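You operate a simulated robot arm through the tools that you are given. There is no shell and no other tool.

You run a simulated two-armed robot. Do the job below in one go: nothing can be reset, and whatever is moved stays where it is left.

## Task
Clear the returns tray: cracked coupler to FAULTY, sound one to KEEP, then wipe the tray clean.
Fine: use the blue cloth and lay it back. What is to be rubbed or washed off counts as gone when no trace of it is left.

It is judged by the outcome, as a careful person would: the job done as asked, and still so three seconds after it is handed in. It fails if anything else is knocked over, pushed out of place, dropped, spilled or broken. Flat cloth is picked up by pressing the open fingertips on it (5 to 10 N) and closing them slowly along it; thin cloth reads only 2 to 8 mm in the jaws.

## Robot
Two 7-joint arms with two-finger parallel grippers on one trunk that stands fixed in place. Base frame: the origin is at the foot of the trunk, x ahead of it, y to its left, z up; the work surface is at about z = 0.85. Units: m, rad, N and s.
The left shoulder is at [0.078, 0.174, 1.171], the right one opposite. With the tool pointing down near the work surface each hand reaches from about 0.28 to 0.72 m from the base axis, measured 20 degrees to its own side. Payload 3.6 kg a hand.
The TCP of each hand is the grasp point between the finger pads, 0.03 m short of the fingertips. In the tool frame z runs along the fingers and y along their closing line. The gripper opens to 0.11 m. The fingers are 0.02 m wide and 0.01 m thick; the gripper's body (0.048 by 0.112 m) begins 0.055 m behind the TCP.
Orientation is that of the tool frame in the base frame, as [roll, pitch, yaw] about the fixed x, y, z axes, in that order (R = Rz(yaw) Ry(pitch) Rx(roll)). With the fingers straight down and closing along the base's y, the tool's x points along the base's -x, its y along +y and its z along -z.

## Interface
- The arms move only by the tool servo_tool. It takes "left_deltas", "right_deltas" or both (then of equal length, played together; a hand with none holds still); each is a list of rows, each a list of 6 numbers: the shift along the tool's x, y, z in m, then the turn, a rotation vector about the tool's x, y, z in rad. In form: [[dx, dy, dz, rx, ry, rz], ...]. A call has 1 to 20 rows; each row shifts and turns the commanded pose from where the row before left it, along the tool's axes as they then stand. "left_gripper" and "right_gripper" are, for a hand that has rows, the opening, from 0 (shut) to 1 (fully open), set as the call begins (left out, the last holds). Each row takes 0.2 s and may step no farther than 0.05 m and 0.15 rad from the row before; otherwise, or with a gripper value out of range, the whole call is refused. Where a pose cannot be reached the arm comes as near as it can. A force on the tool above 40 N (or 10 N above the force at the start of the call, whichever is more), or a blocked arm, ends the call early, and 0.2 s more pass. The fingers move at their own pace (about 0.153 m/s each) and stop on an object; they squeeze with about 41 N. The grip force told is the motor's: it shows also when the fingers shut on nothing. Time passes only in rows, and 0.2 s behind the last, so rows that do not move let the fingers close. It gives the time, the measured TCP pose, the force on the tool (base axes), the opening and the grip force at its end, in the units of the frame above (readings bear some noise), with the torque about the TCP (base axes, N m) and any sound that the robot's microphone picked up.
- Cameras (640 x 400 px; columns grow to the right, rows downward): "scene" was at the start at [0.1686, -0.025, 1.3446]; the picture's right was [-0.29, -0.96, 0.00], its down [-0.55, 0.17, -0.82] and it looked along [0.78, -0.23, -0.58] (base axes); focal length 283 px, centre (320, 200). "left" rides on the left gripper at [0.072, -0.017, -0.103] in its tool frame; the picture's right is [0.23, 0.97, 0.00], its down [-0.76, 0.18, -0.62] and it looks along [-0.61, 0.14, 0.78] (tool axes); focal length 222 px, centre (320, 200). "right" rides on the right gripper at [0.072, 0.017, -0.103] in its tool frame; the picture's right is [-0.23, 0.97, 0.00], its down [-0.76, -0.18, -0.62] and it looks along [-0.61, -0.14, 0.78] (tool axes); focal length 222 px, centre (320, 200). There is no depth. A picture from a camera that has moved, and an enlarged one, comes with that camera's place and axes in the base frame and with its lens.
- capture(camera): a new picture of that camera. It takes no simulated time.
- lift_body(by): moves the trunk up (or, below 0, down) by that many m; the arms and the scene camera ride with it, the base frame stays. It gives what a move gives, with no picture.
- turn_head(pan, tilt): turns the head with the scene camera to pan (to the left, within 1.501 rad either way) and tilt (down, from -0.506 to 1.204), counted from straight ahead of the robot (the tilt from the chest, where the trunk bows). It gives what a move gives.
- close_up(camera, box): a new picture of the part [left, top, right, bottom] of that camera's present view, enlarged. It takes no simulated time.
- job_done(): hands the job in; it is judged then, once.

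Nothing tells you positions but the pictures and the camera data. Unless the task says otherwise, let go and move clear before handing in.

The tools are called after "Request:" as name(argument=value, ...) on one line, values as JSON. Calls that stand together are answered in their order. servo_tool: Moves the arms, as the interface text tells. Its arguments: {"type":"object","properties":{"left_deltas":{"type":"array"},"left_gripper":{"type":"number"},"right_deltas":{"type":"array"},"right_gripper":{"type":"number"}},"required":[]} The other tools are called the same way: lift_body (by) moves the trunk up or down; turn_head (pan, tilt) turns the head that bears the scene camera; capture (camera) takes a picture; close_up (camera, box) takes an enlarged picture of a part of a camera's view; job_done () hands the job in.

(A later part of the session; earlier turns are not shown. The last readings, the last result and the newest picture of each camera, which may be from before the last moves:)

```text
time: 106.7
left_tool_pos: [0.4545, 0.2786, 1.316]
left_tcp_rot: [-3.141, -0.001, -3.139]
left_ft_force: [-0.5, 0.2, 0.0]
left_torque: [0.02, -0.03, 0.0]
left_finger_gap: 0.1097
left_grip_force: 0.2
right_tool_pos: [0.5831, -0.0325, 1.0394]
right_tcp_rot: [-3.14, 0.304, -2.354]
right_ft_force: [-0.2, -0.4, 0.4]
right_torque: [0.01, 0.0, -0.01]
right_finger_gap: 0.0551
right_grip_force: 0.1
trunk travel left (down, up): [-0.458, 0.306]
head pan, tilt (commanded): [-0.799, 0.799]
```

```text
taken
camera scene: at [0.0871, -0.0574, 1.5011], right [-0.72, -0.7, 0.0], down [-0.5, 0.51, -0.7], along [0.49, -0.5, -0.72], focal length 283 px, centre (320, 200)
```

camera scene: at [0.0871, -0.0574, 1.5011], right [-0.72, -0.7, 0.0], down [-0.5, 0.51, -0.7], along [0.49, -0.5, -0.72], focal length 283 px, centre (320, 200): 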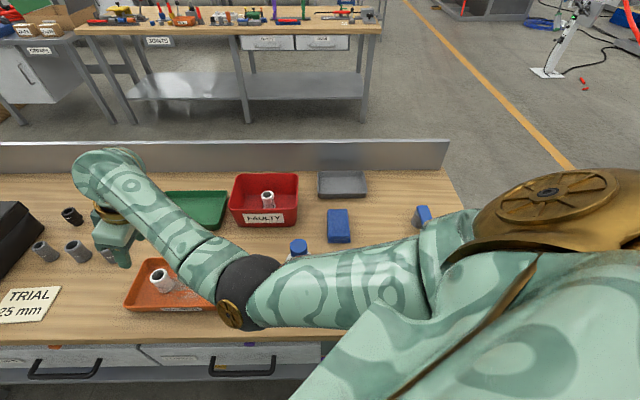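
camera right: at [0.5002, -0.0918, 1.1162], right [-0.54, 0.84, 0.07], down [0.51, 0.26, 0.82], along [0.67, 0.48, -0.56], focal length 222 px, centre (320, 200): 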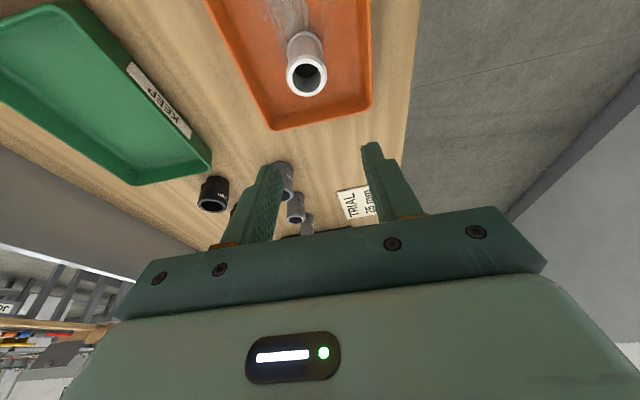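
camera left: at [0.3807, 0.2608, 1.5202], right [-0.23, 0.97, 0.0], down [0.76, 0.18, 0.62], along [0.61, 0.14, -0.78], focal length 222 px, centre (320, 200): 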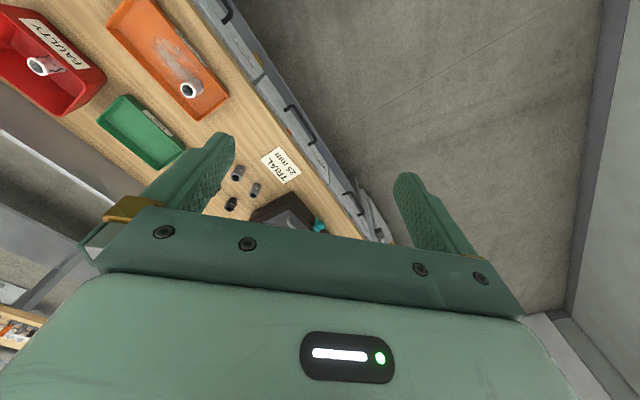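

Well placed. The wrist camera shows the coupler centred in the jaws within about 2–3 mm. I'll descend vertically, checking the pose just before the fingers pass its top.

Request:
servo_tool(right_deltas=[[0.0108, 0, 0.0343, 0, 0, 0], [0.0108, 0, 0.0343, 0, 0, 0], [0.0066, 0, 0.0172, 0, 0, 0], [0, 0, 0, 0, 0, 0]])

Request:
capture(camera="right")

Request:
capture(camera="scene")

```text
time: 107.7
left_tool_pos: [0.4524, 0.2764, 1.3156]
left_tcp_rot: [-3.141, 0.0, -3.141]
left_ft_force: [0.0, 0.6, -0.5]
left_torque: [-0.01, 0.02, 0.0]
left_finger_gap: 0.1099
left_grip_force: 0.1
right_tool_pos: [0.5804, -0.0346, 0.9484]
right_tcp_rot: [-3.141, 0.303, -2.354]
right_ft_force: [-0.2, 0.1, -0.5]
right_torque: [0.01, 0.0, -0.03]
right_finger_gap: 0.0552
right_grip_force: 0.0
trunk travel left (down, up): [-0.458, 0.306]
head pan, tilt (commanded): [-0.799, 0.799]
```

```text
taken
camera right: at [0.4986, -0.0939, 1.026], right [-0.54, 0.84, 0.07], down [0.51, 0.26, 0.82], along [0.67, 0.48, -0.56], focal length 222 px, centre (320, 200)
```

right: 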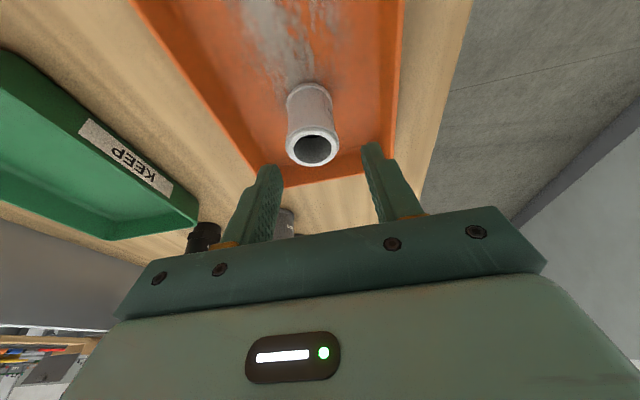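

```text
taken
camera scene: at [0.087, -0.0572, 1.5011], right [-0.72, -0.7, 0.0], down [-0.5, 0.51, -0.7], along [0.49, -0.5, -0.72], focal length 283 px, centre (320, 200)
```

scene: 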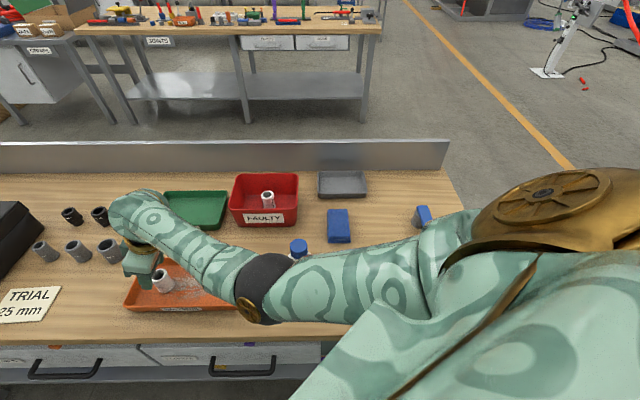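

Centred to 2 mm. I'll apply that small correction and finish the descent.

Request:
servo_tool(right_deltas=[[0.0054, -0.002, 0.0172, 0, 0, 0], [0.0054, 0, 0.0172, 0, 0, 0], [0.0046, 0, 0.0147, 0, 0, 0], [0, 0, 0, 0, 0, 0]])

Request:
capture(camera="right")

```text
time: 108.7
left_tool_pos: [0.4538, 0.2784, 1.3158]
left_tcp_rot: [3.14, 0.0, -3.141]
left_ft_force: [-0.4, -0.3, 0.9]
left_torque: [0.01, 0.02, -0.02]
left_finger_gap: 0.11
left_grip_force: 0.1
right_tool_pos: [0.5831, -0.0355, 0.8957]
right_tcp_rot: [-3.139, 0.303, -2.354]
right_ft_force: [-0.2, -0.4, 0.4]
right_torque: [0.0, 0.0, -0.02]
right_finger_gap: 0.0552
right_grip_force: 0.1
trunk travel left (down, up): [-0.458, 0.306]
head pan, tilt (commanded): [-0.799, 0.799]
```

```text
taken
camera right: at [0.5007, -0.0948, 0.9734], right [-0.54, 0.84, 0.07], down [0.51, 0.26, 0.82], along [0.68, 0.47, -0.57], focal length 222 px, centre (320, 200)
```

right: 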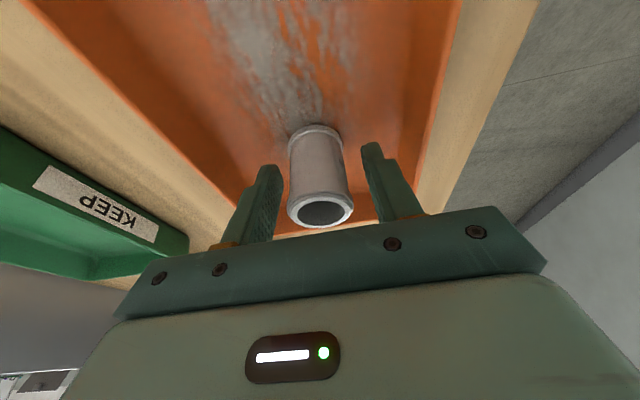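

The sound coupler stands between the pads, and no crack is visible on this side either. Closing.

Request:
servo_tool(right_deltas=[[0, 0, 0, 0, 0, 0], [0, 0, 0, 0, 0, 0], [0, 0, 0, 0, 0, 0]], right_gripper=0.2)

Request:
capture(camera="right")

```text
time: 109.5
left_tool_pos: [0.4545, 0.2775, 1.3157]
left_tcp_rot: [-3.141, 0.001, -3.141]
left_ft_force: [-0.4, 0.0, 0.4]
left_torque: [0.01, 0.05, 0.01]
left_finger_gap: 0.1101
left_grip_force: 0.0
right_tool_pos: [0.5829, -0.0361, 0.896]
right_tcp_rot: [-3.139, 0.304, -2.353]
right_ft_force: [-0.1, -0.5, -0.1]
right_torque: [0.02, 0.02, -0.03]
right_finger_gap: 0.0321
right_grip_force: 41.6
trunk travel left (down, up): [-0.458, 0.306]
head pan, tilt (commanded): [-0.799, 0.799]
```

```text
taken
camera right: at [0.5006, -0.0947, 0.9734], right [-0.54, 0.84, 0.07], down [0.51, 0.26, 0.82], along [0.67, 0.47, -0.57], focal length 222 px, centre (320, 200)
```

right: 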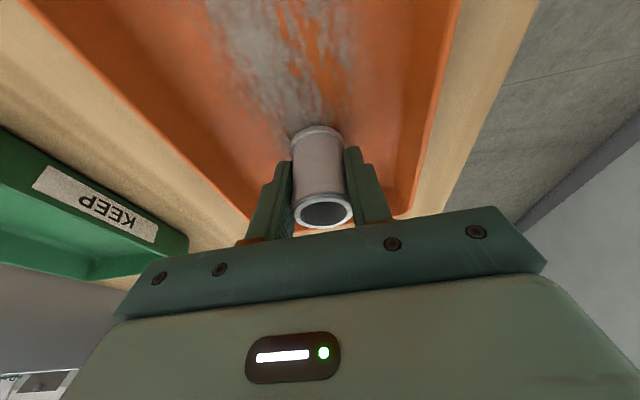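

Firm grip at 32 mm. I'll lift it straight up, then turn about the vertical, keeping the coupler upright, so the lean points straight ahead toward KEEP.

Request:
servo_tool(right_deltas=[[-0.0093, 0, -0.0296, 0, 0, 0], [-0.0093, 0, -0.0296, 0, 0, 0], [-0.0093, 0, -0.0296, 0, 0, 0], [-0.0093, 0, -0.0296, 0, 0, 0], [0, 0, 0, 0.0392, 0, 0.1248], [0, 0, 0, 0.0392, 0, 0.1248], [0, 0, 0, 0.0392, 0, 0.1248], [0, 0, 0, 0.0392, 0, 0.1248], [0, 0, 0, 0.0392, 0, 0.1248], [0, 0, 0, 0.0392, 0, 0.1248], [0, 0, 0, 0, 0, 0]])

Request:
capture(camera="scene")

Request:
capture(camera="right")

```text
time: 111.9
left_tool_pos: [0.4529, 0.2761, 1.3169]
left_tcp_rot: [3.141, 0.001, -3.138]
left_ft_force: [0.4, 0.0, -0.7]
left_torque: [0.02, -0.03, -0.02]
left_finger_gap: 0.1102
left_grip_force: 0.1
right_tool_pos: [0.5847, -0.0352, 1.0218]
right_tcp_rot: [-3.137, 0.306, 3.14]
right_ft_force: [0.3, -0.2, 0.0]
right_torque: [0.0, -0.01, 0.02]
right_finger_gap: 0.0319
right_grip_force: 40.7
trunk travel left (down, up): [-0.458, 0.306]
head pan, tilt (commanded): [-0.799, 0.799]
```

```text
taken
camera scene: at [0.0871, -0.0573, 1.5011], right [-0.72, -0.7, 0.0], down [-0.5, 0.51, -0.7], along [0.49, -0.5, -0.72], focal length 283 px, centre (320, 200)
```

scene: 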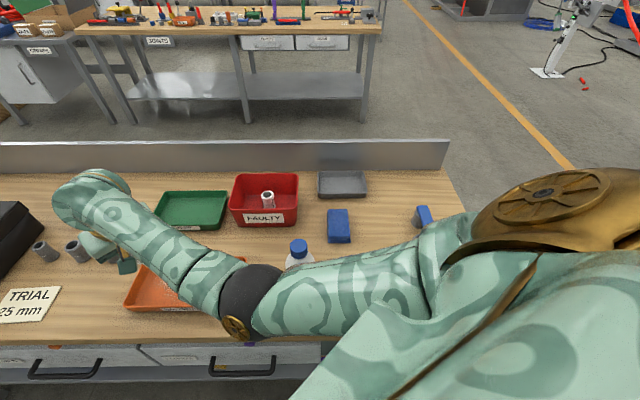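

```text
taken
camera right: at [0.4845, -0.0187, 1.0985], right [0.22, 0.97, 0.06], down [0.54, -0.18, 0.82], along [0.81, -0.14, -0.56], focal length 222 px, centre (320, 200)
```

right: 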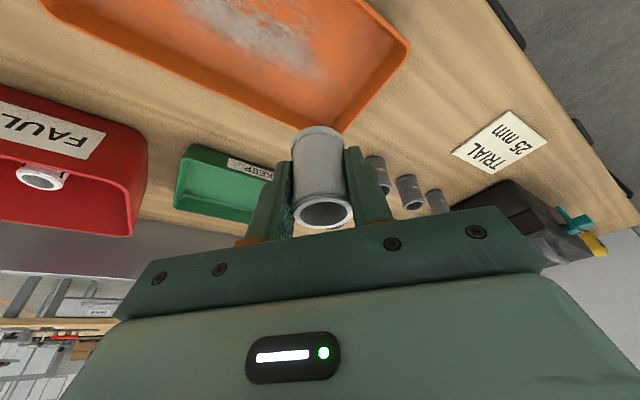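

The coupler is held upright with the lean pointing straight ahead. I'll move toward KEEP, staying short of full stretch, then step the trunk down while lifting the hand.

Request:
servo_tool(right_deltas=[[-0.0175, -0.0283, 0.0054, 0, 0, 0], [-0.0175, -0.0283, 0.0054, 0, 0, 0], [-0.0175, -0.0283, 0.0054, 0, 0, 0], [-0.0089, 0, -0.0287, 0, 0, 0], [-0.0089, 0, -0.0287, 0, 0, 0], [0, 0, 0, 0, 0, 0]])

Request:
lift_body(by=-0.06)

Request:
capture(camera="scene")

```text
time: 113.3
left_tool_pos: [0.4541, 0.2782, 1.3157]
left_tcp_rot: [3.142, 0.0, -3.14]
left_ft_force: [0.2, 0.2, -0.1]
left_torque: [-0.04, 0.01, -0.03]
left_finger_gap: 0.1099
left_grip_force: 0.0
right_tool_pos: [0.6391, -0.1174, 1.0802]
right_tcp_rot: [-3.139, 0.304, -3.141]
right_ft_force: [-0.8, 0.2, 0.1]
right_torque: [0.01, -0.01, 0.01]
right_finger_gap: 0.0323
right_grip_force: 40.8
trunk travel left (down, up): [-0.458, 0.306]
head pan, tilt (commanded): [-0.799, 0.799]
```

```text
time: 114.3
left_tool_pos: [0.4531, 0.2778, 1.2558]
left_tcp_rot: [-3.141, 0.003, -3.139]
left_ft_force: [0.6, 0.9, 0.2]
left_torque: [0.0, -0.02, 0.02]
left_finger_gap: 0.1098
left_grip_force: 0.0
right_tool_pos: [0.6384, -0.1175, 1.0221]
right_tcp_rot: [-3.141, 0.306, -3.14]
right_ft_force: [0.6, 0.0, 0.1]
right_torque: [0.01, -0.01, -0.03]
right_finger_gap: 0.0322
right_grip_force: 41.3
trunk travel left (down, up): [-0.398, 0.366]
head pan, tilt (commanded): [-0.799, 0.799]
```

```text
taken
camera scene: at [0.1009, -0.0572, 1.4407], right [-0.72, -0.7, 0.0], down [-0.5, 0.51, -0.7], along [0.49, -0.5, -0.72], focal length 283 px, centre (320, 200)
```

scene: 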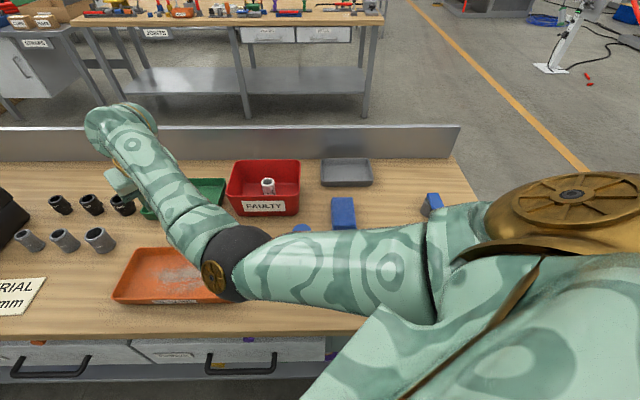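

All is steady, with the elbow 14 cm from the bottle. I'll take the next step down with the trunk.

Request:
servo_tool(right_deltas=[[-0.0089, 0, -0.0287, 0, 0, 0], [-0.0089, 0, -0.0287, 0, 0, 0], [-0.0148, -0.02, -0.0239, 0, 0, 0], [0, 0, 0, 0, 0, 0]])

Request:
lift_body(by=-0.08)

Request:
capture(camera="scene")

```text
time: 115.3
left_tool_pos: [0.4532, 0.2778, 1.2571]
left_tcp_rot: [-3.141, 0.0, -3.139]
left_ft_force: [-0.2, -0.3, 0.0]
left_torque: [0.03, 0.01, 0.0]
left_finger_gap: 0.1101
left_grip_force: 0.1
right_tool_pos: [0.644, -0.1373, 1.1088]
right_tcp_rot: [-3.139, 0.303, 3.141]
right_ft_force: [-0.1, 0.1, 0.2]
right_torque: [0.01, 0.01, -0.04]
right_finger_gap: 0.032
right_grip_force: 40.9
trunk travel left (down, up): [-0.398, 0.366]
head pan, tilt (commanded): [-0.799, 0.799]
```

```text
time: 116.5
left_tool_pos: [0.453, 0.2773, 1.1762]
left_tcp_rot: [3.142, 0.0, -3.139]
left_ft_force: [0.1, 1.1, 0.4]
left_torque: [0.02, 0.01, -0.01]
left_finger_gap: 0.1099
left_grip_force: 0.1
right_tool_pos: [0.6451, -0.1392, 1.0299]
right_tcp_rot: [-3.141, 0.306, -3.14]
right_ft_force: [-0.5, -0.1, -0.1]
right_torque: [0.01, 0.01, 0.0]
right_finger_gap: 0.0319
right_grip_force: 41.1
trunk travel left (down, up): [-0.318, 0.446]
head pan, tilt (commanded): [-0.799, 0.799]
```

```text
taken
camera scene: at [0.1275, -0.0573, 1.3597], right [-0.72, -0.7, 0.0], down [-0.5, 0.51, -0.7], along [0.49, -0.5, -0.72], focal length 283 px, centre (320, 200)
```

scene: 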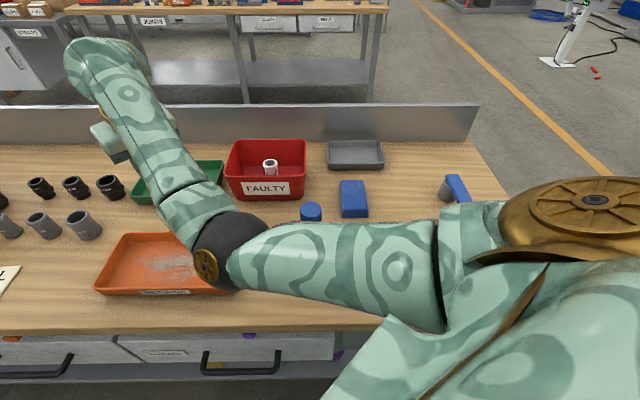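

Clear. I'll move toward the KEEP tray in two parts.

Request:
servo_tool(right_deltas=[[-0.0263, -0.0205, 0.0081, 0, 0, 0], [-0.0263, -0.0205, 0.0081, 0, 0, 0], [0, 0, 0, 0, 0, 0]])

Request:
capture(camera="scene")

Request:
capture(camera="right")

```text
time: 117.2
left_tool_pos: [0.4537, 0.2783, 1.1743]
left_tcp_rot: [-3.14, -0.001, -3.141]
left_ft_force: [0.9, 0.1, 0.0]
left_torque: [-0.03, -0.01, -0.01]
left_finger_gap: 0.1102
left_grip_force: 0.1
right_tool_pos: [0.7, -0.1809, 1.0315]
right_tcp_rot: [-3.138, 0.304, -3.138]
right_ft_force: [0.6, 0.3, 0.4]
right_torque: [-0.01, 0.01, 0.04]
right_finger_gap: 0.0319
right_grip_force: 41.2
trunk travel left (down, up): [-0.318, 0.446]
head pan, tilt (commanded): [-0.799, 0.799]
```

```text
taken
camera scene: at [0.1282, -0.0568, 1.3595], right [-0.72, -0.7, 0.0], down [-0.5, 0.51, -0.7], along [0.49, -0.5, -0.72], focal length 283 px, centre (320, 200)
```

scene: 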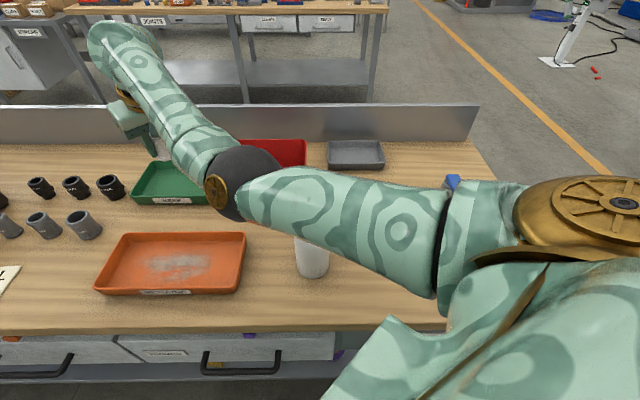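

```text
taken
camera right: at [0.6003, -0.1633, 1.1072], right [0.21, 0.97, 0.07], down [0.54, -0.17, 0.82], along [0.81, -0.14, -0.56], focal length 222 px, centre (320, 200)
```

right: 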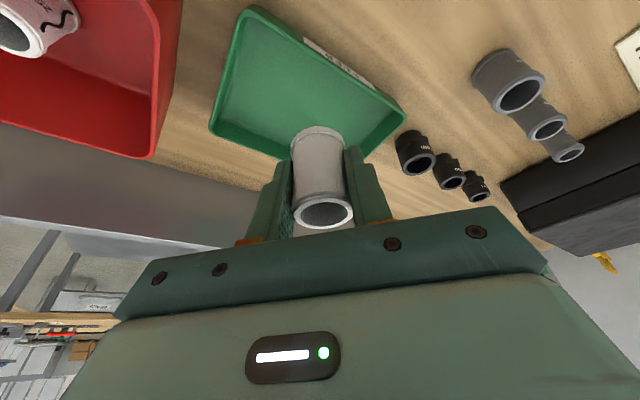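

KEEP is reachable. The drop point is right at the near rim, so I need about 5 cm further in. I'll lower the trunk 3 cm more for reach, then move in.

Request:
servo_tool(right_deltas=[[-0.0089, 0, -0.0287, 0, 0, 0], [0, 0, 0, 0, 0, 0]])

Request:
lift_body(by=-0.03)

Request:
servo_tool(right_deltas=[[-0.0119, -0.016, 0.0037, 0, 0, 0], [-0.0119, -0.016, 0.0037, 0, 0, 0], [0, 0, 0, 0, 0, 0]])

Request:
capture(camera="scene")

Request:
capture(camera="right")

```text
time: 117.8
left_tool_pos: [0.4542, 0.2764, 1.1752]
left_tcp_rot: [3.141, -0.001, -3.14]
left_ft_force: [0.1, 0.9, 0.0]
left_torque: [-0.01, 0.02, 0.01]
left_finger_gap: 0.1102
left_grip_force: 0.1
right_tool_pos: [0.7022, -0.1798, 1.061]
right_tcp_rot: [-3.14, 0.303, -3.139]
right_ft_force: [0.7, 0.5, -0.3]
right_torque: [-0.01, -0.03, 0.02]
right_finger_gap: 0.0323
right_grip_force: 41.2
trunk travel left (down, up): [-0.318, 0.446]
head pan, tilt (commanded): [-0.799, 0.799]
```

```text
time: 118.6
left_tool_pos: [0.4524, 0.2767, 1.1464]
left_tcp_rot: [3.141, 0.003, 3.141]
left_ft_force: [0.5, -0.3, 0.0]
left_torque: [0.01, -0.01, 0.0]
left_finger_gap: 0.1101
left_grip_force: 0.1
right_tool_pos: [0.7001, -0.1804, 1.0315]
right_tcp_rot: [-3.14, 0.306, -3.14]
right_ft_force: [-0.6, -0.2, 0.0]
right_torque: [0.01, -0.04, -0.02]
right_finger_gap: 0.032
right_grip_force: 41.1
trunk travel left (down, up): [-0.288, 0.476]
head pan, tilt (commanded): [-0.799, 0.799]
```

```text
time: 119.4
left_tool_pos: [0.4535, 0.2779, 1.1444]
left_tcp_rot: [3.141, 0.001, -3.14]
left_ft_force: [-0.9, -0.4, -0.6]
left_torque: [0.0, -0.01, 0.0]
left_finger_gap: 0.1097
left_grip_force: 0.1
right_tool_pos: [0.7249, -0.2144, 1.0312]
right_tcp_rot: [-3.14, 0.303, -3.139]
right_ft_force: [-0.8, 0.8, 0.4]
right_torque: [0.01, 0.01, 0.02]
right_finger_gap: 0.0321
right_grip_force: 40.9
trunk travel left (down, up): [-0.288, 0.476]
head pan, tilt (commanded): [-0.799, 0.799]
```

```text
taken
camera scene: at [0.1408, -0.0569, 1.3289], right [-0.72, -0.7, 0.0], down [-0.5, 0.51, -0.7], along [0.49, -0.5, -0.72], focal length 283 px, centre (320, 200)
```

scene: 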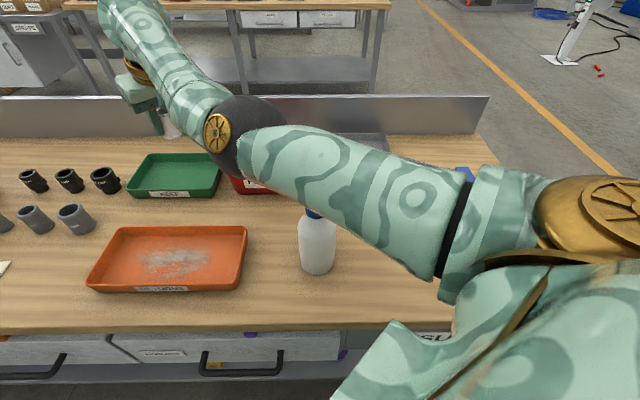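

```text
taken
camera right: at [0.6261, -0.1959, 1.108], right [0.21, 0.97, 0.07], down [0.54, -0.17, 0.82], along [0.81, -0.14, -0.56], focal length 222 px, centre (320, 200)
```

right: 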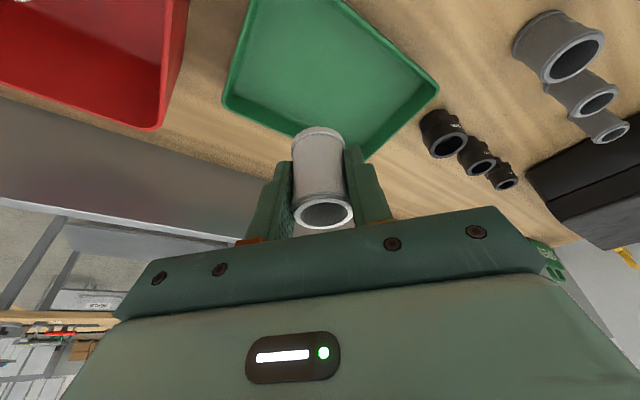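

The coupler is over the KEEP floor and the bottle is untouched, with the upper arm about 6 cm above it. I'll lower in stages.

Request:
servo_tool(right_deltas=[[0.0098, 0, 0.0315, 0, 0, 0], [0.0098, 0, 0.0315, 0, 0, 0], [0, 0, 0, 0, 0, 0]])

Request:
capture(camera="scene")

Request:
capture(camera="right")

```text
time: 120.2
left_tool_pos: [0.4536, 0.2779, 1.1459]
left_tcp_rot: [3.142, 0.002, -3.139]
left_ft_force: [-0.2, 0.3, -0.3]
left_torque: [0.03, -0.02, 0.0]
left_finger_gap: 0.1101
left_grip_force: 0.0
right_tool_pos: [0.7264, -0.2121, 0.9635]
right_tcp_rot: [-3.139, 0.304, -3.14]
right_ft_force: [0.4, -0.2, 0.0]
right_torque: [0.01, -0.01, -0.02]
right_finger_gap: 0.0322
right_grip_force: 40.9
trunk travel left (down, up): [-0.288, 0.476]
head pan, tilt (commanded): [-0.799, 0.799]
```

```text
taken
camera scene: at [0.1406, -0.0571, 1.3289], right [-0.72, -0.7, 0.0], down [-0.5, 0.51, -0.7], along [0.49, -0.5, -0.72], focal length 283 px, centre (320, 200)
```

scene: 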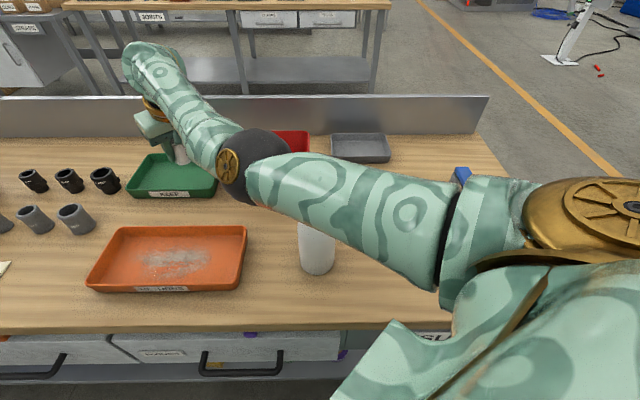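

```text
taken
camera right: at [0.6257, -0.1956, 1.0401], right [0.22, 0.97, 0.07], down [0.54, -0.17, 0.82], along [0.81, -0.14, -0.56], focal length 222 px, centre (320, 200)
```

right: 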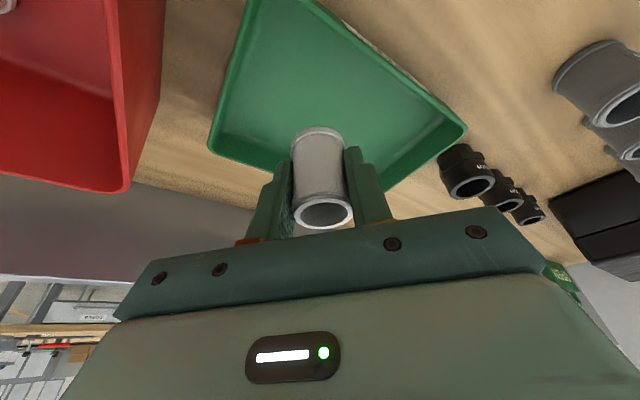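

Good so far. To keep a bit more margin between the upper arm and the bottle cap, I'll raise the trunk 2 cm and bring the target 1 cm nearer, then continue lowering.

Request:
lift_body(by=0.02)

Request:
servo_tool(right_deltas=[[0.0095, 0, -0.003, 0, 0, 0], [0.0095, 0, 0.0305, 0, 0, 0], [0.0059, 0, 0.0191, 0, 0, 0], [0, 0, 0, 0, 0, 0]])

Request:
capture(camera="scene")

Request:
capture(camera="right")

```text
time: 120.9
left_tool_pos: [0.4548, 0.2779, 1.1642]
left_tcp_rot: [-3.141, -0.001, -3.14]
left_ft_force: [0.2, -0.1, -1.0]
left_torque: [0.01, 0.03, 0.01]
left_finger_gap: 0.11
left_grip_force: 0.2
right_tool_pos: [0.7256, -0.2102, 0.9821]
right_tcp_rot: [-3.14, 0.303, -3.137]
right_ft_force: [0.2, -0.6, -0.5]
right_torque: [-0.01, 0.02, -0.06]
right_finger_gap: 0.0321
right_grip_force: 40.9
trunk travel left (down, up): [-0.308, 0.456]
head pan, tilt (commanded): [-0.799, 0.799]
```

```text
time: 121.9
left_tool_pos: [0.4542, 0.2771, 1.1669]
left_tcp_rot: [3.141, 0.0, -3.138]
left_ft_force: [-0.9, -0.8, -0.4]
left_torque: [0.01, 0.01, 0.03]
left_finger_gap: 0.1099
left_grip_force: 0.2
right_tool_pos: [0.7158, -0.2123, 0.9307]
right_tcp_rot: [-3.14, 0.304, -3.139]
right_ft_force: [0.8, -0.7, 0.0]
right_torque: [-0.03, -0.01, 0.02]
right_finger_gap: 0.0319
right_grip_force: 40.6
trunk travel left (down, up): [-0.308, 0.456]
head pan, tilt (commanded): [-0.799, 0.799]
```

```text
taken
camera scene: at [0.1324, -0.0573, 1.3493], right [-0.72, -0.7, 0.0], down [-0.5, 0.51, -0.7], along [0.49, -0.5, -0.72], focal length 283 px, centre (320, 200)
```

scene: 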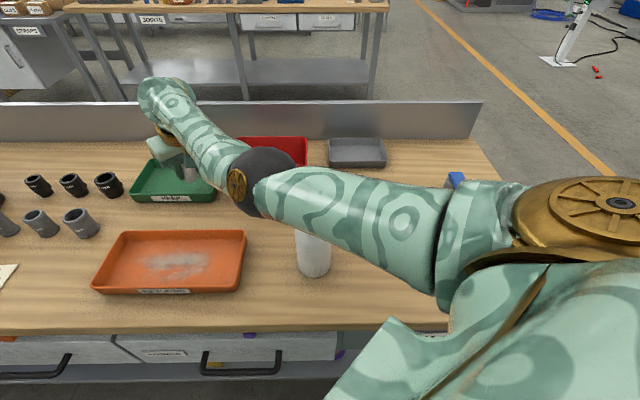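

```text
taken
camera right: at [0.616, -0.1952, 1.0074], right [0.22, 0.97, 0.07], down [0.54, -0.18, 0.82], along [0.81, -0.14, -0.56], focal length 222 px, centre (320, 200)
```

right: 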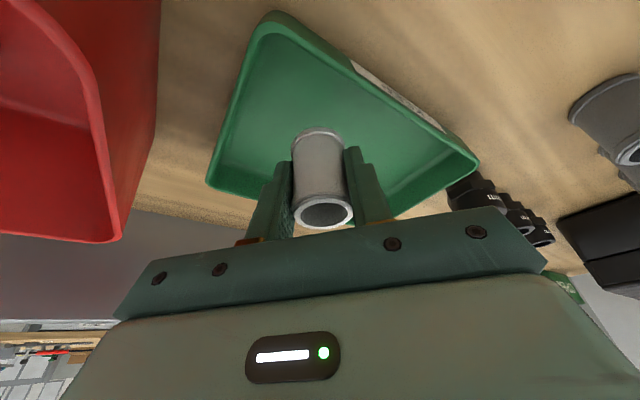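

Clear, with the upper arm well above the bottle. I'll continue down to just above the KEEP floor, then small steps until contact.

Request:
servo_tool(right_deltas=[[0.0047, 0, 0.0153, 0, 0, 0], [0.0036, 0, 0.0115, 0, 0, 0], [0, 0, 0, 0, 0, 0]])

Request:
servo_tool(right_deltas=[[0.0009, 0, 0.0029, 0, 0, 0], [0, 0, 0, 0, 0, 0]])

Request:
servo_tool(right_deltas=[[0.0006, 0, 0.0019, 0, 0, 0], [0, 0, 0, 0, 0, 0]])

```text
time: 122.7
left_tool_pos: [0.4531, 0.2775, 1.1654]
left_tcp_rot: [-3.141, 0.001, -3.14]
left_ft_force: [0.7, -1.3, 0.5]
left_torque: [0.01, 0.01, 0.01]
left_finger_gap: 0.1099
left_grip_force: 0.2
right_tool_pos: [0.7162, -0.2111, 0.9023]
right_tcp_rot: [-3.14, 0.304, -3.139]
right_ft_force: [0.1, -0.5, -0.5]
right_torque: [0.0, -0.01, 0.0]
right_finger_gap: 0.032
right_grip_force: 40.9
trunk travel left (down, up): [-0.308, 0.456]
head pan, tilt (commanded): [-0.799, 0.799]
```

```text
time: 123.3
left_tool_pos: [0.4545, 0.2781, 1.1649]
left_tcp_rot: [-3.14, -0.002, -3.14]
left_ft_force: [0.0, -0.4, -0.5]
left_torque: [0.02, 0.03, 0.01]
left_finger_gap: 0.1099
left_grip_force: 0.0
right_tool_pos: [0.7166, -0.2124, 0.9005]
right_tcp_rot: [-3.141, 0.306, -3.14]
right_ft_force: [-0.7, 0.0, 0.3]
right_torque: [-0.01, -0.02, -0.02]
right_finger_gap: 0.0317
right_grip_force: 40.6
trunk travel left (down, up): [-0.308, 0.456]
head pan, tilt (commanded): [-0.799, 0.799]
```

```text
time: 123.9
left_tool_pos: [0.4533, 0.2773, 1.166]
left_tcp_rot: [3.141, 0.001, -3.14]
left_ft_force: [-0.7, 0.1, 0.2]
left_torque: [-0.02, -0.02, -0.01]
left_finger_gap: 0.11
left_grip_force: 0.1
right_tool_pos: [0.716, -0.2111, 0.8992]
right_tcp_rot: [-3.139, 0.305, -3.14]
right_ft_force: [-0.3, -0.7, 0.4]
right_torque: [0.05, -0.01, -0.02]
right_finger_gap: 0.0319
right_grip_force: 40.8
trunk travel left (down, up): [-0.308, 0.456]
head pan, tilt (commanded): [-0.799, 0.799]
```

No contact yet at 0.899, so I'll keep going down in small steps.

Request:
servo_tool(right_deltas=[[0.0006, 0, 0.0019, 0, 0, 0], [0, 0, 0, 0, 0, 0]])

Request:
servo_tool(right_deltas=[[0.0006, 0, 0.0019, 0, 0, 0], [0, 0, 0, 0, 0, 0]])

```text
time: 124.5
left_tool_pos: [0.453, 0.2781, 1.165]
left_tcp_rot: [3.141, 0.002, -3.141]
left_ft_force: [0.6, 0.4, -0.3]
left_torque: [0.01, 0.0, -0.01]
left_finger_gap: 0.1102
left_grip_force: 0.0
right_tool_pos: [0.7165, -0.2128, 0.8961]
right_tcp_rot: [-3.14, 0.304, -3.141]
right_ft_force: [1.6, 0.6, -0.9]
right_torque: [-0.02, 0.0, 0.0]
right_finger_gap: 0.032
right_grip_force: 40.7
trunk travel left (down, up): [-0.308, 0.456]
head pan, tilt (commanded): [-0.799, 0.799]
```

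```text
time: 125.1
left_tool_pos: [0.453, 0.2774, 1.1665]
left_tcp_rot: [-3.141, -0.002, -3.14]
left_ft_force: [-0.2, 0.6, -0.4]
left_torque: [-0.04, -0.01, -0.01]
left_finger_gap: 0.1099
left_grip_force: 0.0
right_tool_pos: [0.716, -0.2116, 0.8964]
right_tcp_rot: [-3.142, 0.306, -3.141]
right_ft_force: [0.1, -0.5, 6.9]
right_torque: [-0.03, -0.05, 0.0]
right_finger_gap: 0.0319
right_grip_force: 41.1
trunk travel left (down, up): [-0.308, 0.456]
head pan, tilt (commanded): [-0.799, 0.799]
```

Light contact (7 N). I'll release with a small opening.

Request:
servo_tool(right_deltas=[[0, 0, 0, 0, 0, 0], [0, 0, 0, 0, 0, 0], [0, 0, 0, 0, 0, 0]], right_gripper=0.47)

Request:
capture(camera="right")

Request:
capture(camera="scene")

```text
time: 125.9
left_tool_pos: [0.4539, 0.2765, 1.1659]
left_tcp_rot: [3.141, 0.0, -3.139]
left_ft_force: [-0.2, -0.1, 1.2]
left_torque: [-0.03, -0.03, 0.0]
left_finger_gap: 0.1101
left_grip_force: 0.2
right_tool_pos: [0.7165, -0.212, 0.8946]
right_tcp_rot: [-3.14, 0.304, -3.141]
right_ft_force: [-0.6, -1.1, -0.7]
right_torque: [0.03, 0.01, 0.06]
right_finger_gap: 0.0516
right_grip_force: 0.0
trunk travel left (down, up): [-0.308, 0.456]
head pan, tilt (commanded): [-0.799, 0.799]
```

```text
taken
camera right: at [0.6166, -0.1959, 0.9715], right [0.22, 0.97, 0.07], down [0.54, -0.18, 0.82], along [0.81, -0.14, -0.56], focal length 222 px, centre (320, 200)
```

right: 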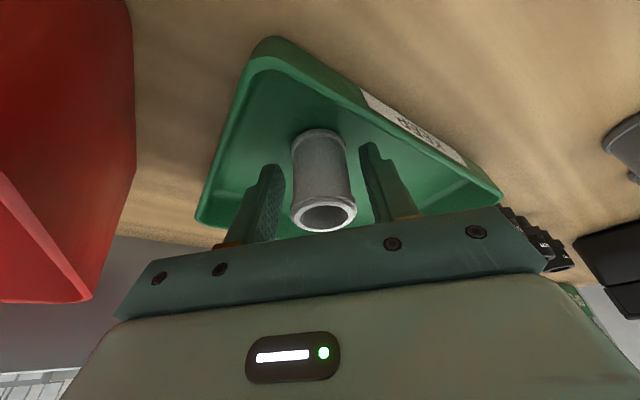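

```text
taken
camera scene: at [0.1323, -0.0573, 1.3493], right [-0.72, -0.7, 0.0], down [-0.5, 0.51, -0.7], along [0.49, -0.5, -0.72], focal length 283 px, centre (320, 200)
```

scene: 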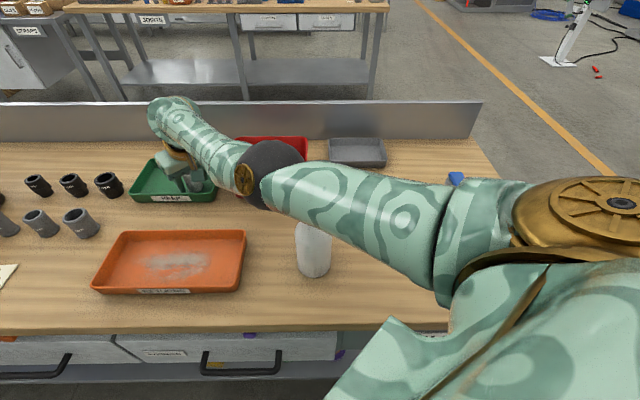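

The sound coupler stands upright in KEEP and is released. I'll lift straight up and retrace the same safe path back.

Request:
servo_tool(right_deltas=[[-0.0059, 0, -0.0191, 0, 0, 0], [-0.0098, 0, -0.0315, 0, 0, 0], [-0.0098, 0, -0.0315, 0, 0, 0], [-0.0098, 0, -0.0315, 0, 0, 0], [-0.0047, 0, -0.0153, 0, 0, 0], [0, 0, 0, 0, 0, 0]])

Request:
capture(camera="right")

Request:
capture(camera="scene")

```text
time: 127.3
left_tool_pos: [0.4535, 0.2766, 1.1654]
left_tcp_rot: [3.141, 0.0, -3.14]
left_ft_force: [0.1, -0.5, 0.5]
left_torque: [0.0, 0.02, 0.01]
left_finger_gap: 0.11
left_grip_force: 0.1
right_tool_pos: [0.7165, -0.2116, 1.031]
right_tcp_rot: [-3.141, 0.305, -3.14]
right_ft_force: [0.2, -0.2, 0.4]
right_torque: [0.01, -0.01, 0.01]
right_finger_gap: 0.0518
right_grip_force: 0.1
trunk travel left (down, up): [-0.308, 0.456]
head pan, tilt (commanded): [-0.799, 0.799]
```

```text
taken
camera right: at [0.6164, -0.1956, 1.1079], right [0.21, 0.97, 0.07], down [0.54, -0.18, 0.82], along [0.81, -0.14, -0.56], focal length 222 px, centre (320, 200)
```

right: 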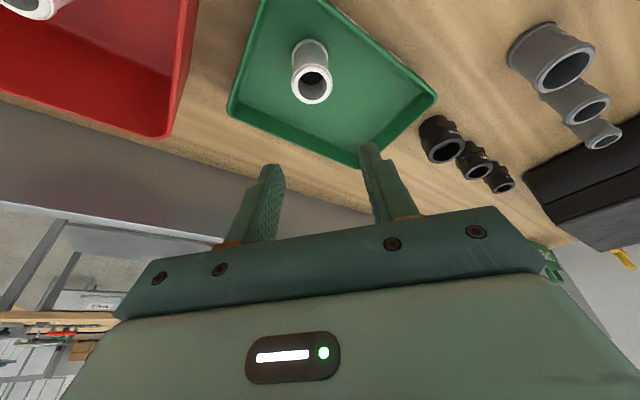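

```text
taken
camera scene: at [0.1324, -0.0573, 1.3493], right [-0.72, -0.7, 0.0], down [-0.5, 0.51, -0.7], along [0.49, -0.5, -0.72], focal length 283 px, centre (320, 200)
```

scene: 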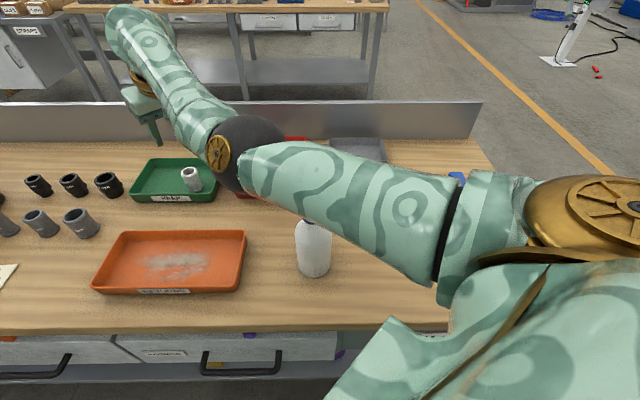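

KEEP is done. Retracing: hand back toward the tray, then the trunk up in steps.

Request:
servo_tool(right_deltas=[[0.0228, 0.0242, -0.007, 0, 0, 0], [0.0228, 0.0242, -0.007, 0, 0, 0], [0.0228, 0.0242, -0.007, 0, 0, 0], [0, 0, 0, 0, 0, 0]])

Request:
lift_body(by=0.08)

Request:
servo_tool(right_deltas=[[0.0154, 0.01, 0.0272, 0, 0, 0], [0.0154, 0.01, 0.0272, 0, 0, 0], [0, 0, 0, 0, 0, 0]])

Request:
lift_body(by=0.07)

Request:
capture(camera="scene")

```text
time: 128.3
left_tool_pos: [0.4532, 0.2762, 1.166]
left_tcp_rot: [-3.141, 0.0, -3.14]
left_ft_force: [0.5, -0.2, 0.2]
left_torque: [0.02, 0.05, -0.02]
left_finger_gap: 0.1101
left_grip_force: 0.0
right_tool_pos: [0.643, -0.1397, 1.0285]
right_tcp_rot: [-3.14, 0.304, -3.139]
right_ft_force: [0.1, 0.1, 0.1]
right_torque: [0.03, 0.0, 0.0]
right_finger_gap: 0.0516
right_grip_force: 0.0
trunk travel left (down, up): [-0.308, 0.456]
head pan, tilt (commanded): [-0.799, 0.799]
```

```text
time: 129.4
left_tool_pos: [0.4542, 0.2771, 1.2442]
left_tcp_rot: [-3.142, -0.001, -3.14]
left_ft_force: [0.0, -0.4, 0.0]
left_torque: [0.05, 0.0, -0.01]
left_finger_gap: 0.11
left_grip_force: 0.1
right_tool_pos: [0.6453, -0.1388, 1.1091]
right_tcp_rot: [-3.139, 0.304, -3.139]
right_ft_force: [-0.5, 0.2, -0.5]
right_torque: [0.01, -0.02, -0.01]
right_finger_gap: 0.0517
right_grip_force: 0.0
trunk travel left (down, up): [-0.388, 0.376]
head pan, tilt (commanded): [-0.799, 0.799]
```

```text
time: 130.2
left_tool_pos: [0.4538, 0.2778, 1.2454]
left_tcp_rot: [3.141, 0.0, -3.14]
left_ft_force: [0.2, -0.1, -0.4]
left_torque: [0.01, 0.0, -0.04]
left_finger_gap: 0.11
left_grip_force: 0.2
right_tool_pos: [0.6309, -0.1176, 1.0485]
right_tcp_rot: [-3.141, 0.304, -3.14]
right_ft_force: [0.2, -0.1, -0.2]
right_torque: [-0.02, 0.0, 0.01]
right_finger_gap: 0.0514
right_grip_force: 0.1
trunk travel left (down, up): [-0.388, 0.376]
head pan, tilt (commanded): [-0.799, 0.799]
```

```text
time: 131.3
left_tool_pos: [0.4536, 0.2778, 1.3154]
left_tcp_rot: [3.141, -0.001, -3.14]
left_ft_force: [0.0, -0.7, -1.0]
left_torque: [0.02, 0.0, 0.03]
left_finger_gap: 0.1101
left_grip_force: 0.0
right_tool_pos: [0.6316, -0.1199, 1.1186]
right_tcp_rot: [-3.139, 0.305, -3.14]
right_ft_force: [-0.5, -0.5, 0.1]
right_torque: [-0.01, 0.01, 0.0]
right_finger_gap: 0.0516
right_grip_force: 0.0
trunk travel left (down, up): [-0.458, 0.306]
head pan, tilt (commanded): [-0.799, 0.799]
```

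```text
taken
camera scene: at [0.0875, -0.0571, 1.5009], right [-0.72, -0.7, 0.0], down [-0.5, 0.51, -0.7], along [0.49, -0.5, -0.72], focal length 283 px, centre (320, 200)
```

scene: 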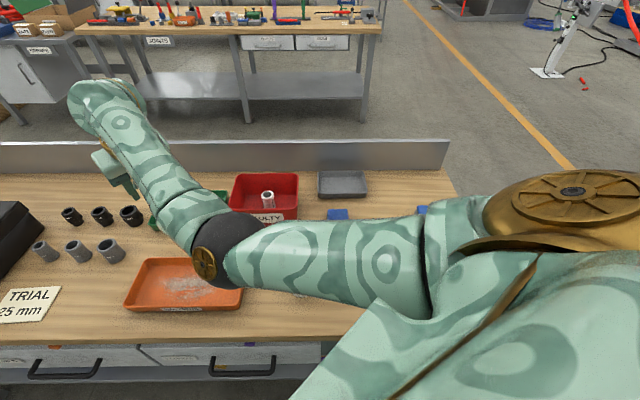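

Back at the comfortable height. I'll undo the lean, turn the jaws to close along the cloth's short side, and head toward the cloth along the proven path.

Request:
servo_tool(right_deltas=[[0.0324, 0.0067, 0.0144, 0, 0.1, 0], [0.03, 0.0067, 0.019, 0, 0.1, 0], [0.028, 0.0067, 0.022, 0, 0.1, 0], [0, 0, 0, 0, 0, 0]], right_gripper=0.8)

Request:
servo_tool(right_deltas=[[0.025, -0.043, 0, 0, 0, 0], [0.025, -0.043, 0, 0, 0, 0], [0.025, -0.043, 0, 0, 0, 0], [0, 0, 0, 0, 0, 0]])

Request:
capture(camera="scene")

```text
time: 132.3
left_tool_pos: [0.4543, 0.2779, 1.316]
left_tcp_rot: [3.141, 0.0, -3.139]
left_ft_force: [0.0, -0.6, -0.3]
left_torque: [0.02, -0.02, 0.03]
left_finger_gap: 0.1102
left_grip_force: 0.0
right_tool_pos: [0.5552, -0.0988, 1.0433]
right_tcp_rot: [-3.138, 0.003, -3.14]
right_ft_force: [0.3, 0.6, -0.4]
right_torque: [0.01, -0.01, 0.0]
right_finger_gap: 0.0878
right_grip_force: 0.1
trunk travel left (down, up): [-0.458, 0.306]
head pan, tilt (commanded): [-0.799, 0.799]
```

```text
time: 133.3
left_tool_pos: [0.4552, 0.2774, 1.3152]
left_tcp_rot: [-3.14, 0.001, -3.139]
left_ft_force: [-0.8, 1.6, -0.5]
left_torque: [-0.01, -0.01, 0.01]
left_finger_gap: 0.1097
left_grip_force: 0.0
right_tool_pos: [0.4873, -0.2407, 1.058]
right_tcp_rot: [-3.12, 0.031, 3.126]
right_ft_force: [0.6, 0.7, -0.4]
right_torque: [-0.01, 0.0, -0.02]
right_finger_gap: 0.088
right_grip_force: 0.1
trunk travel left (down, up): [-0.458, 0.306]
head pan, tilt (commanded): [-0.799, 0.799]
```

```text
taken
camera scene: at [0.0874, -0.0567, 1.5011], right [-0.72, -0.7, 0.0], down [-0.5, 0.51, -0.7], along [0.49, -0.5, -0.72], focal length 283 px, centre (320, 200)
```

scene: 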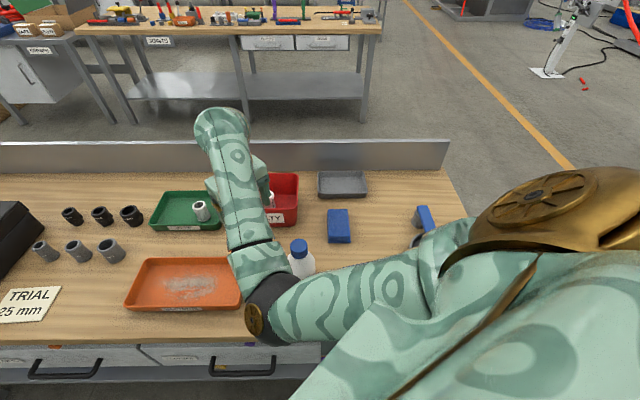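

Good. While the tray is in view, I'll look at the dust patch and the cloth closely.

Request:
close_up(camera="scene", box=[115, 245, 245, 320])

Request:
close_up(camera="scene", box=[300, 195, 380, 255])

```text
4.92 times, centred on (180, 282) of scene
camera zoom: at [0.0874, -0.0567, 1.5011], right [-0.72, -0.7, 0.0], down [-0.5, 0.51, -0.7], along [0.49, -0.5, -0.72], focal length 1393 px, centre (1009, -206)
```

zoom: 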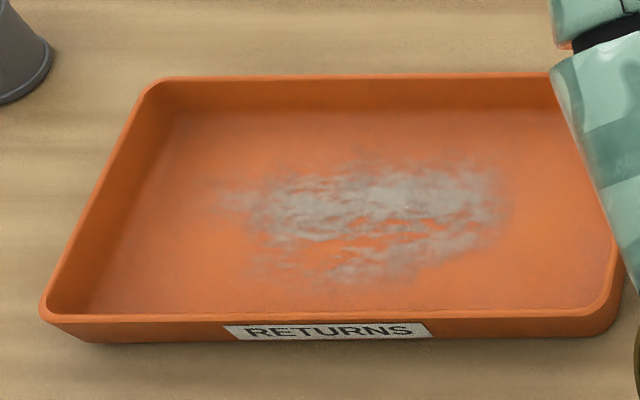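

```text
6.67 times, centred on (340, 225) of scene
camera zoom: at [0.0874, -0.0567, 1.5011], right [-0.72, -0.7, 0.0], down [-0.5, 0.51, -0.7], along [0.49, -0.5, -0.72], focal length 1886 px, centre (187, 33)
```

zoom: 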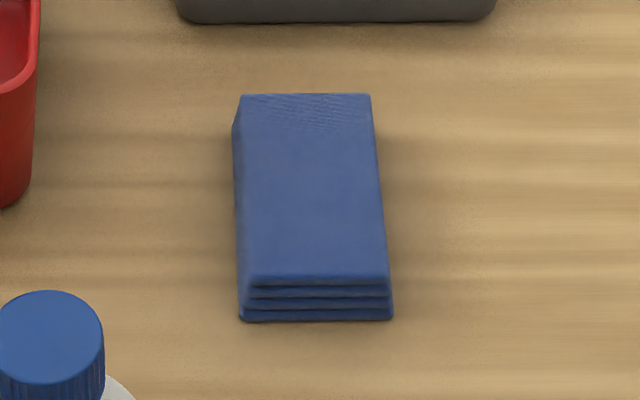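

The dust lies within roughly ±4 cm across and −7 to +8 cm along the tray, and the cloth is a neat 4-layer pad of about 11×6.4×2.5 cm. I'll continue to the cloth and turn the jaws to close across its short side.

Request:
servo_tool(right_deltas=[[0.0157, -0.0333, 0.004, 0, 0, 0], [0.0157, -0.0333, 0.004, 0, 0, 0], [0.0157, -0.0333, 0.004, 0, 0, 0], [0, 0, 0, 0, 0, 0.131], [0, 0, 0, 0, 0, 0.131], [0, 0, 0, 0, 0, 0.131], [0, 0, 0, 0, 0, 0.131], [0, 0, 0, 0, 0, 0.131], [0, 0, 0, 0, 0, 0.131], [0, 0, 0, 0, 0, 0]])

Request:
capture(camera="right")

Request:
capture(camera="scene")

```text
time: 135.5
left_tool_pos: [0.4533, 0.2775, 1.3147]
left_tcp_rot: [3.14, -0.001, -3.139]
left_ft_force: [-0.9, -0.1, -0.3]
left_torque: [0.03, -0.01, 0.02]
left_finger_gap: 0.1102
left_grip_force: 0.0
right_tool_pos: [0.4313, -0.3359, 1.0344]
right_tcp_rot: [-3.135, 0.013, 2.343]
right_ft_force: [0.1, 0.2, 0.4]
right_torque: [0.03, 0.0, 0.01]
right_finger_gap: 0.088
right_grip_force: 0.1
trunk travel left (down, up): [-0.458, 0.306]
head pan, tilt (commanded): [-0.799, 0.799]
```

```text
taken
camera right: at [0.3931, -0.272, 1.1376], right [0.86, 0.52, 0.0], down [0.4, -0.66, 0.64], along [0.33, -0.54, -0.77], focal length 222 px, centre (320, 200)
```

right: 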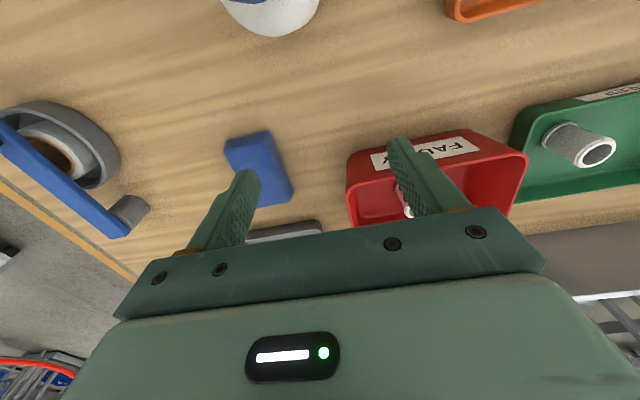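

```text
taken
camera scene: at [0.087, -0.0573, 1.5011], right [-0.72, -0.7, 0.0], down [-0.5, 0.51, -0.7], along [0.49, -0.5, -0.72], focal length 283 px, centre (320, 200)
```

scene: 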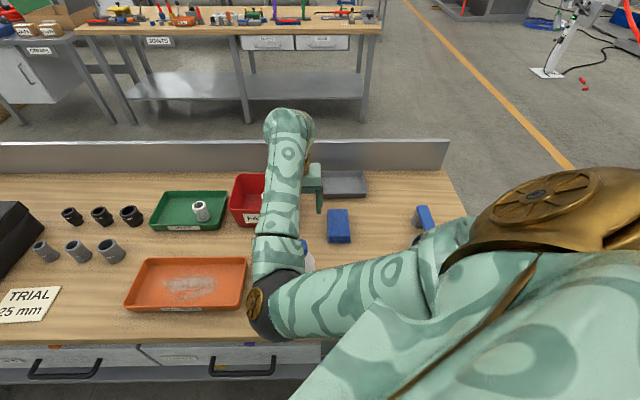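

Everything is fine. I'll move over the cloth and take a close look.

Request:
servo_tool(right_deltas=[[-0.0264, -0.0358, 0, 0, 0, 0], [-0.0264, -0.0358, 0, 0, 0, 0], [-0.0264, -0.0358, 0, 0, 0, 0.0], [0, 0, 0.03, 0, 0, 0], [0, 0, 0, 0, 0, 0]])

Request:
capture(camera="right")

Request:
capture(camera="scene")

```text
time: 136.7
left_tool_pos: [0.4527, 0.2774, 1.3161]
left_tcp_rot: [-3.14, 0.001, -3.139]
left_ft_force: [0.4, -0.4, 0.0]
left_torque: [0.02, 0.0, -0.02]
left_finger_gap: 0.1101
left_grip_force: 0.1
right_tool_pos: [0.4107, -0.4585, 1.0039]
right_tcp_rot: [3.138, 0.002, 2.357]
right_ft_force: [0.0, -0.3, -0.9]
right_torque: [0.01, 0.0, 0.02]
right_finger_gap: 0.0883
right_grip_force: 0.1
trunk travel left (down, up): [-0.458, 0.306]
head pan, tilt (commanded): [-0.799, 0.799]
```

```text
taken
camera right: at [0.3707, -0.3964, 1.107], right [0.85, 0.53, 0.0], down [0.41, -0.66, 0.63], along [0.33, -0.53, -0.78], focal length 222 px, centre (320, 200)
```

right: 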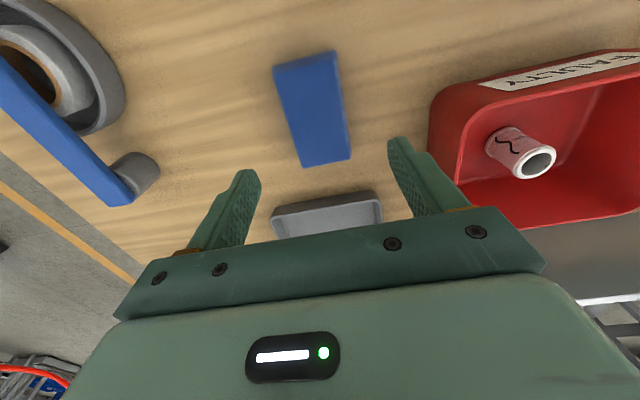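

```text
taken
camera scene: at [0.087, -0.0575, 1.5011], right [-0.72, -0.7, 0.0], down [-0.5, 0.51, -0.7], along [0.49, -0.5, -0.72], focal length 283 px, centre (320, 200)
```

scene: 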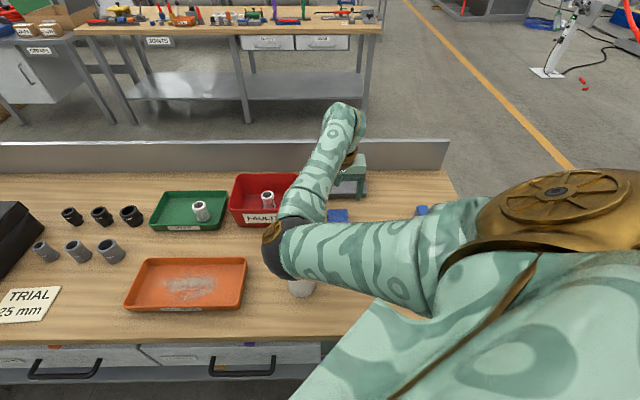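

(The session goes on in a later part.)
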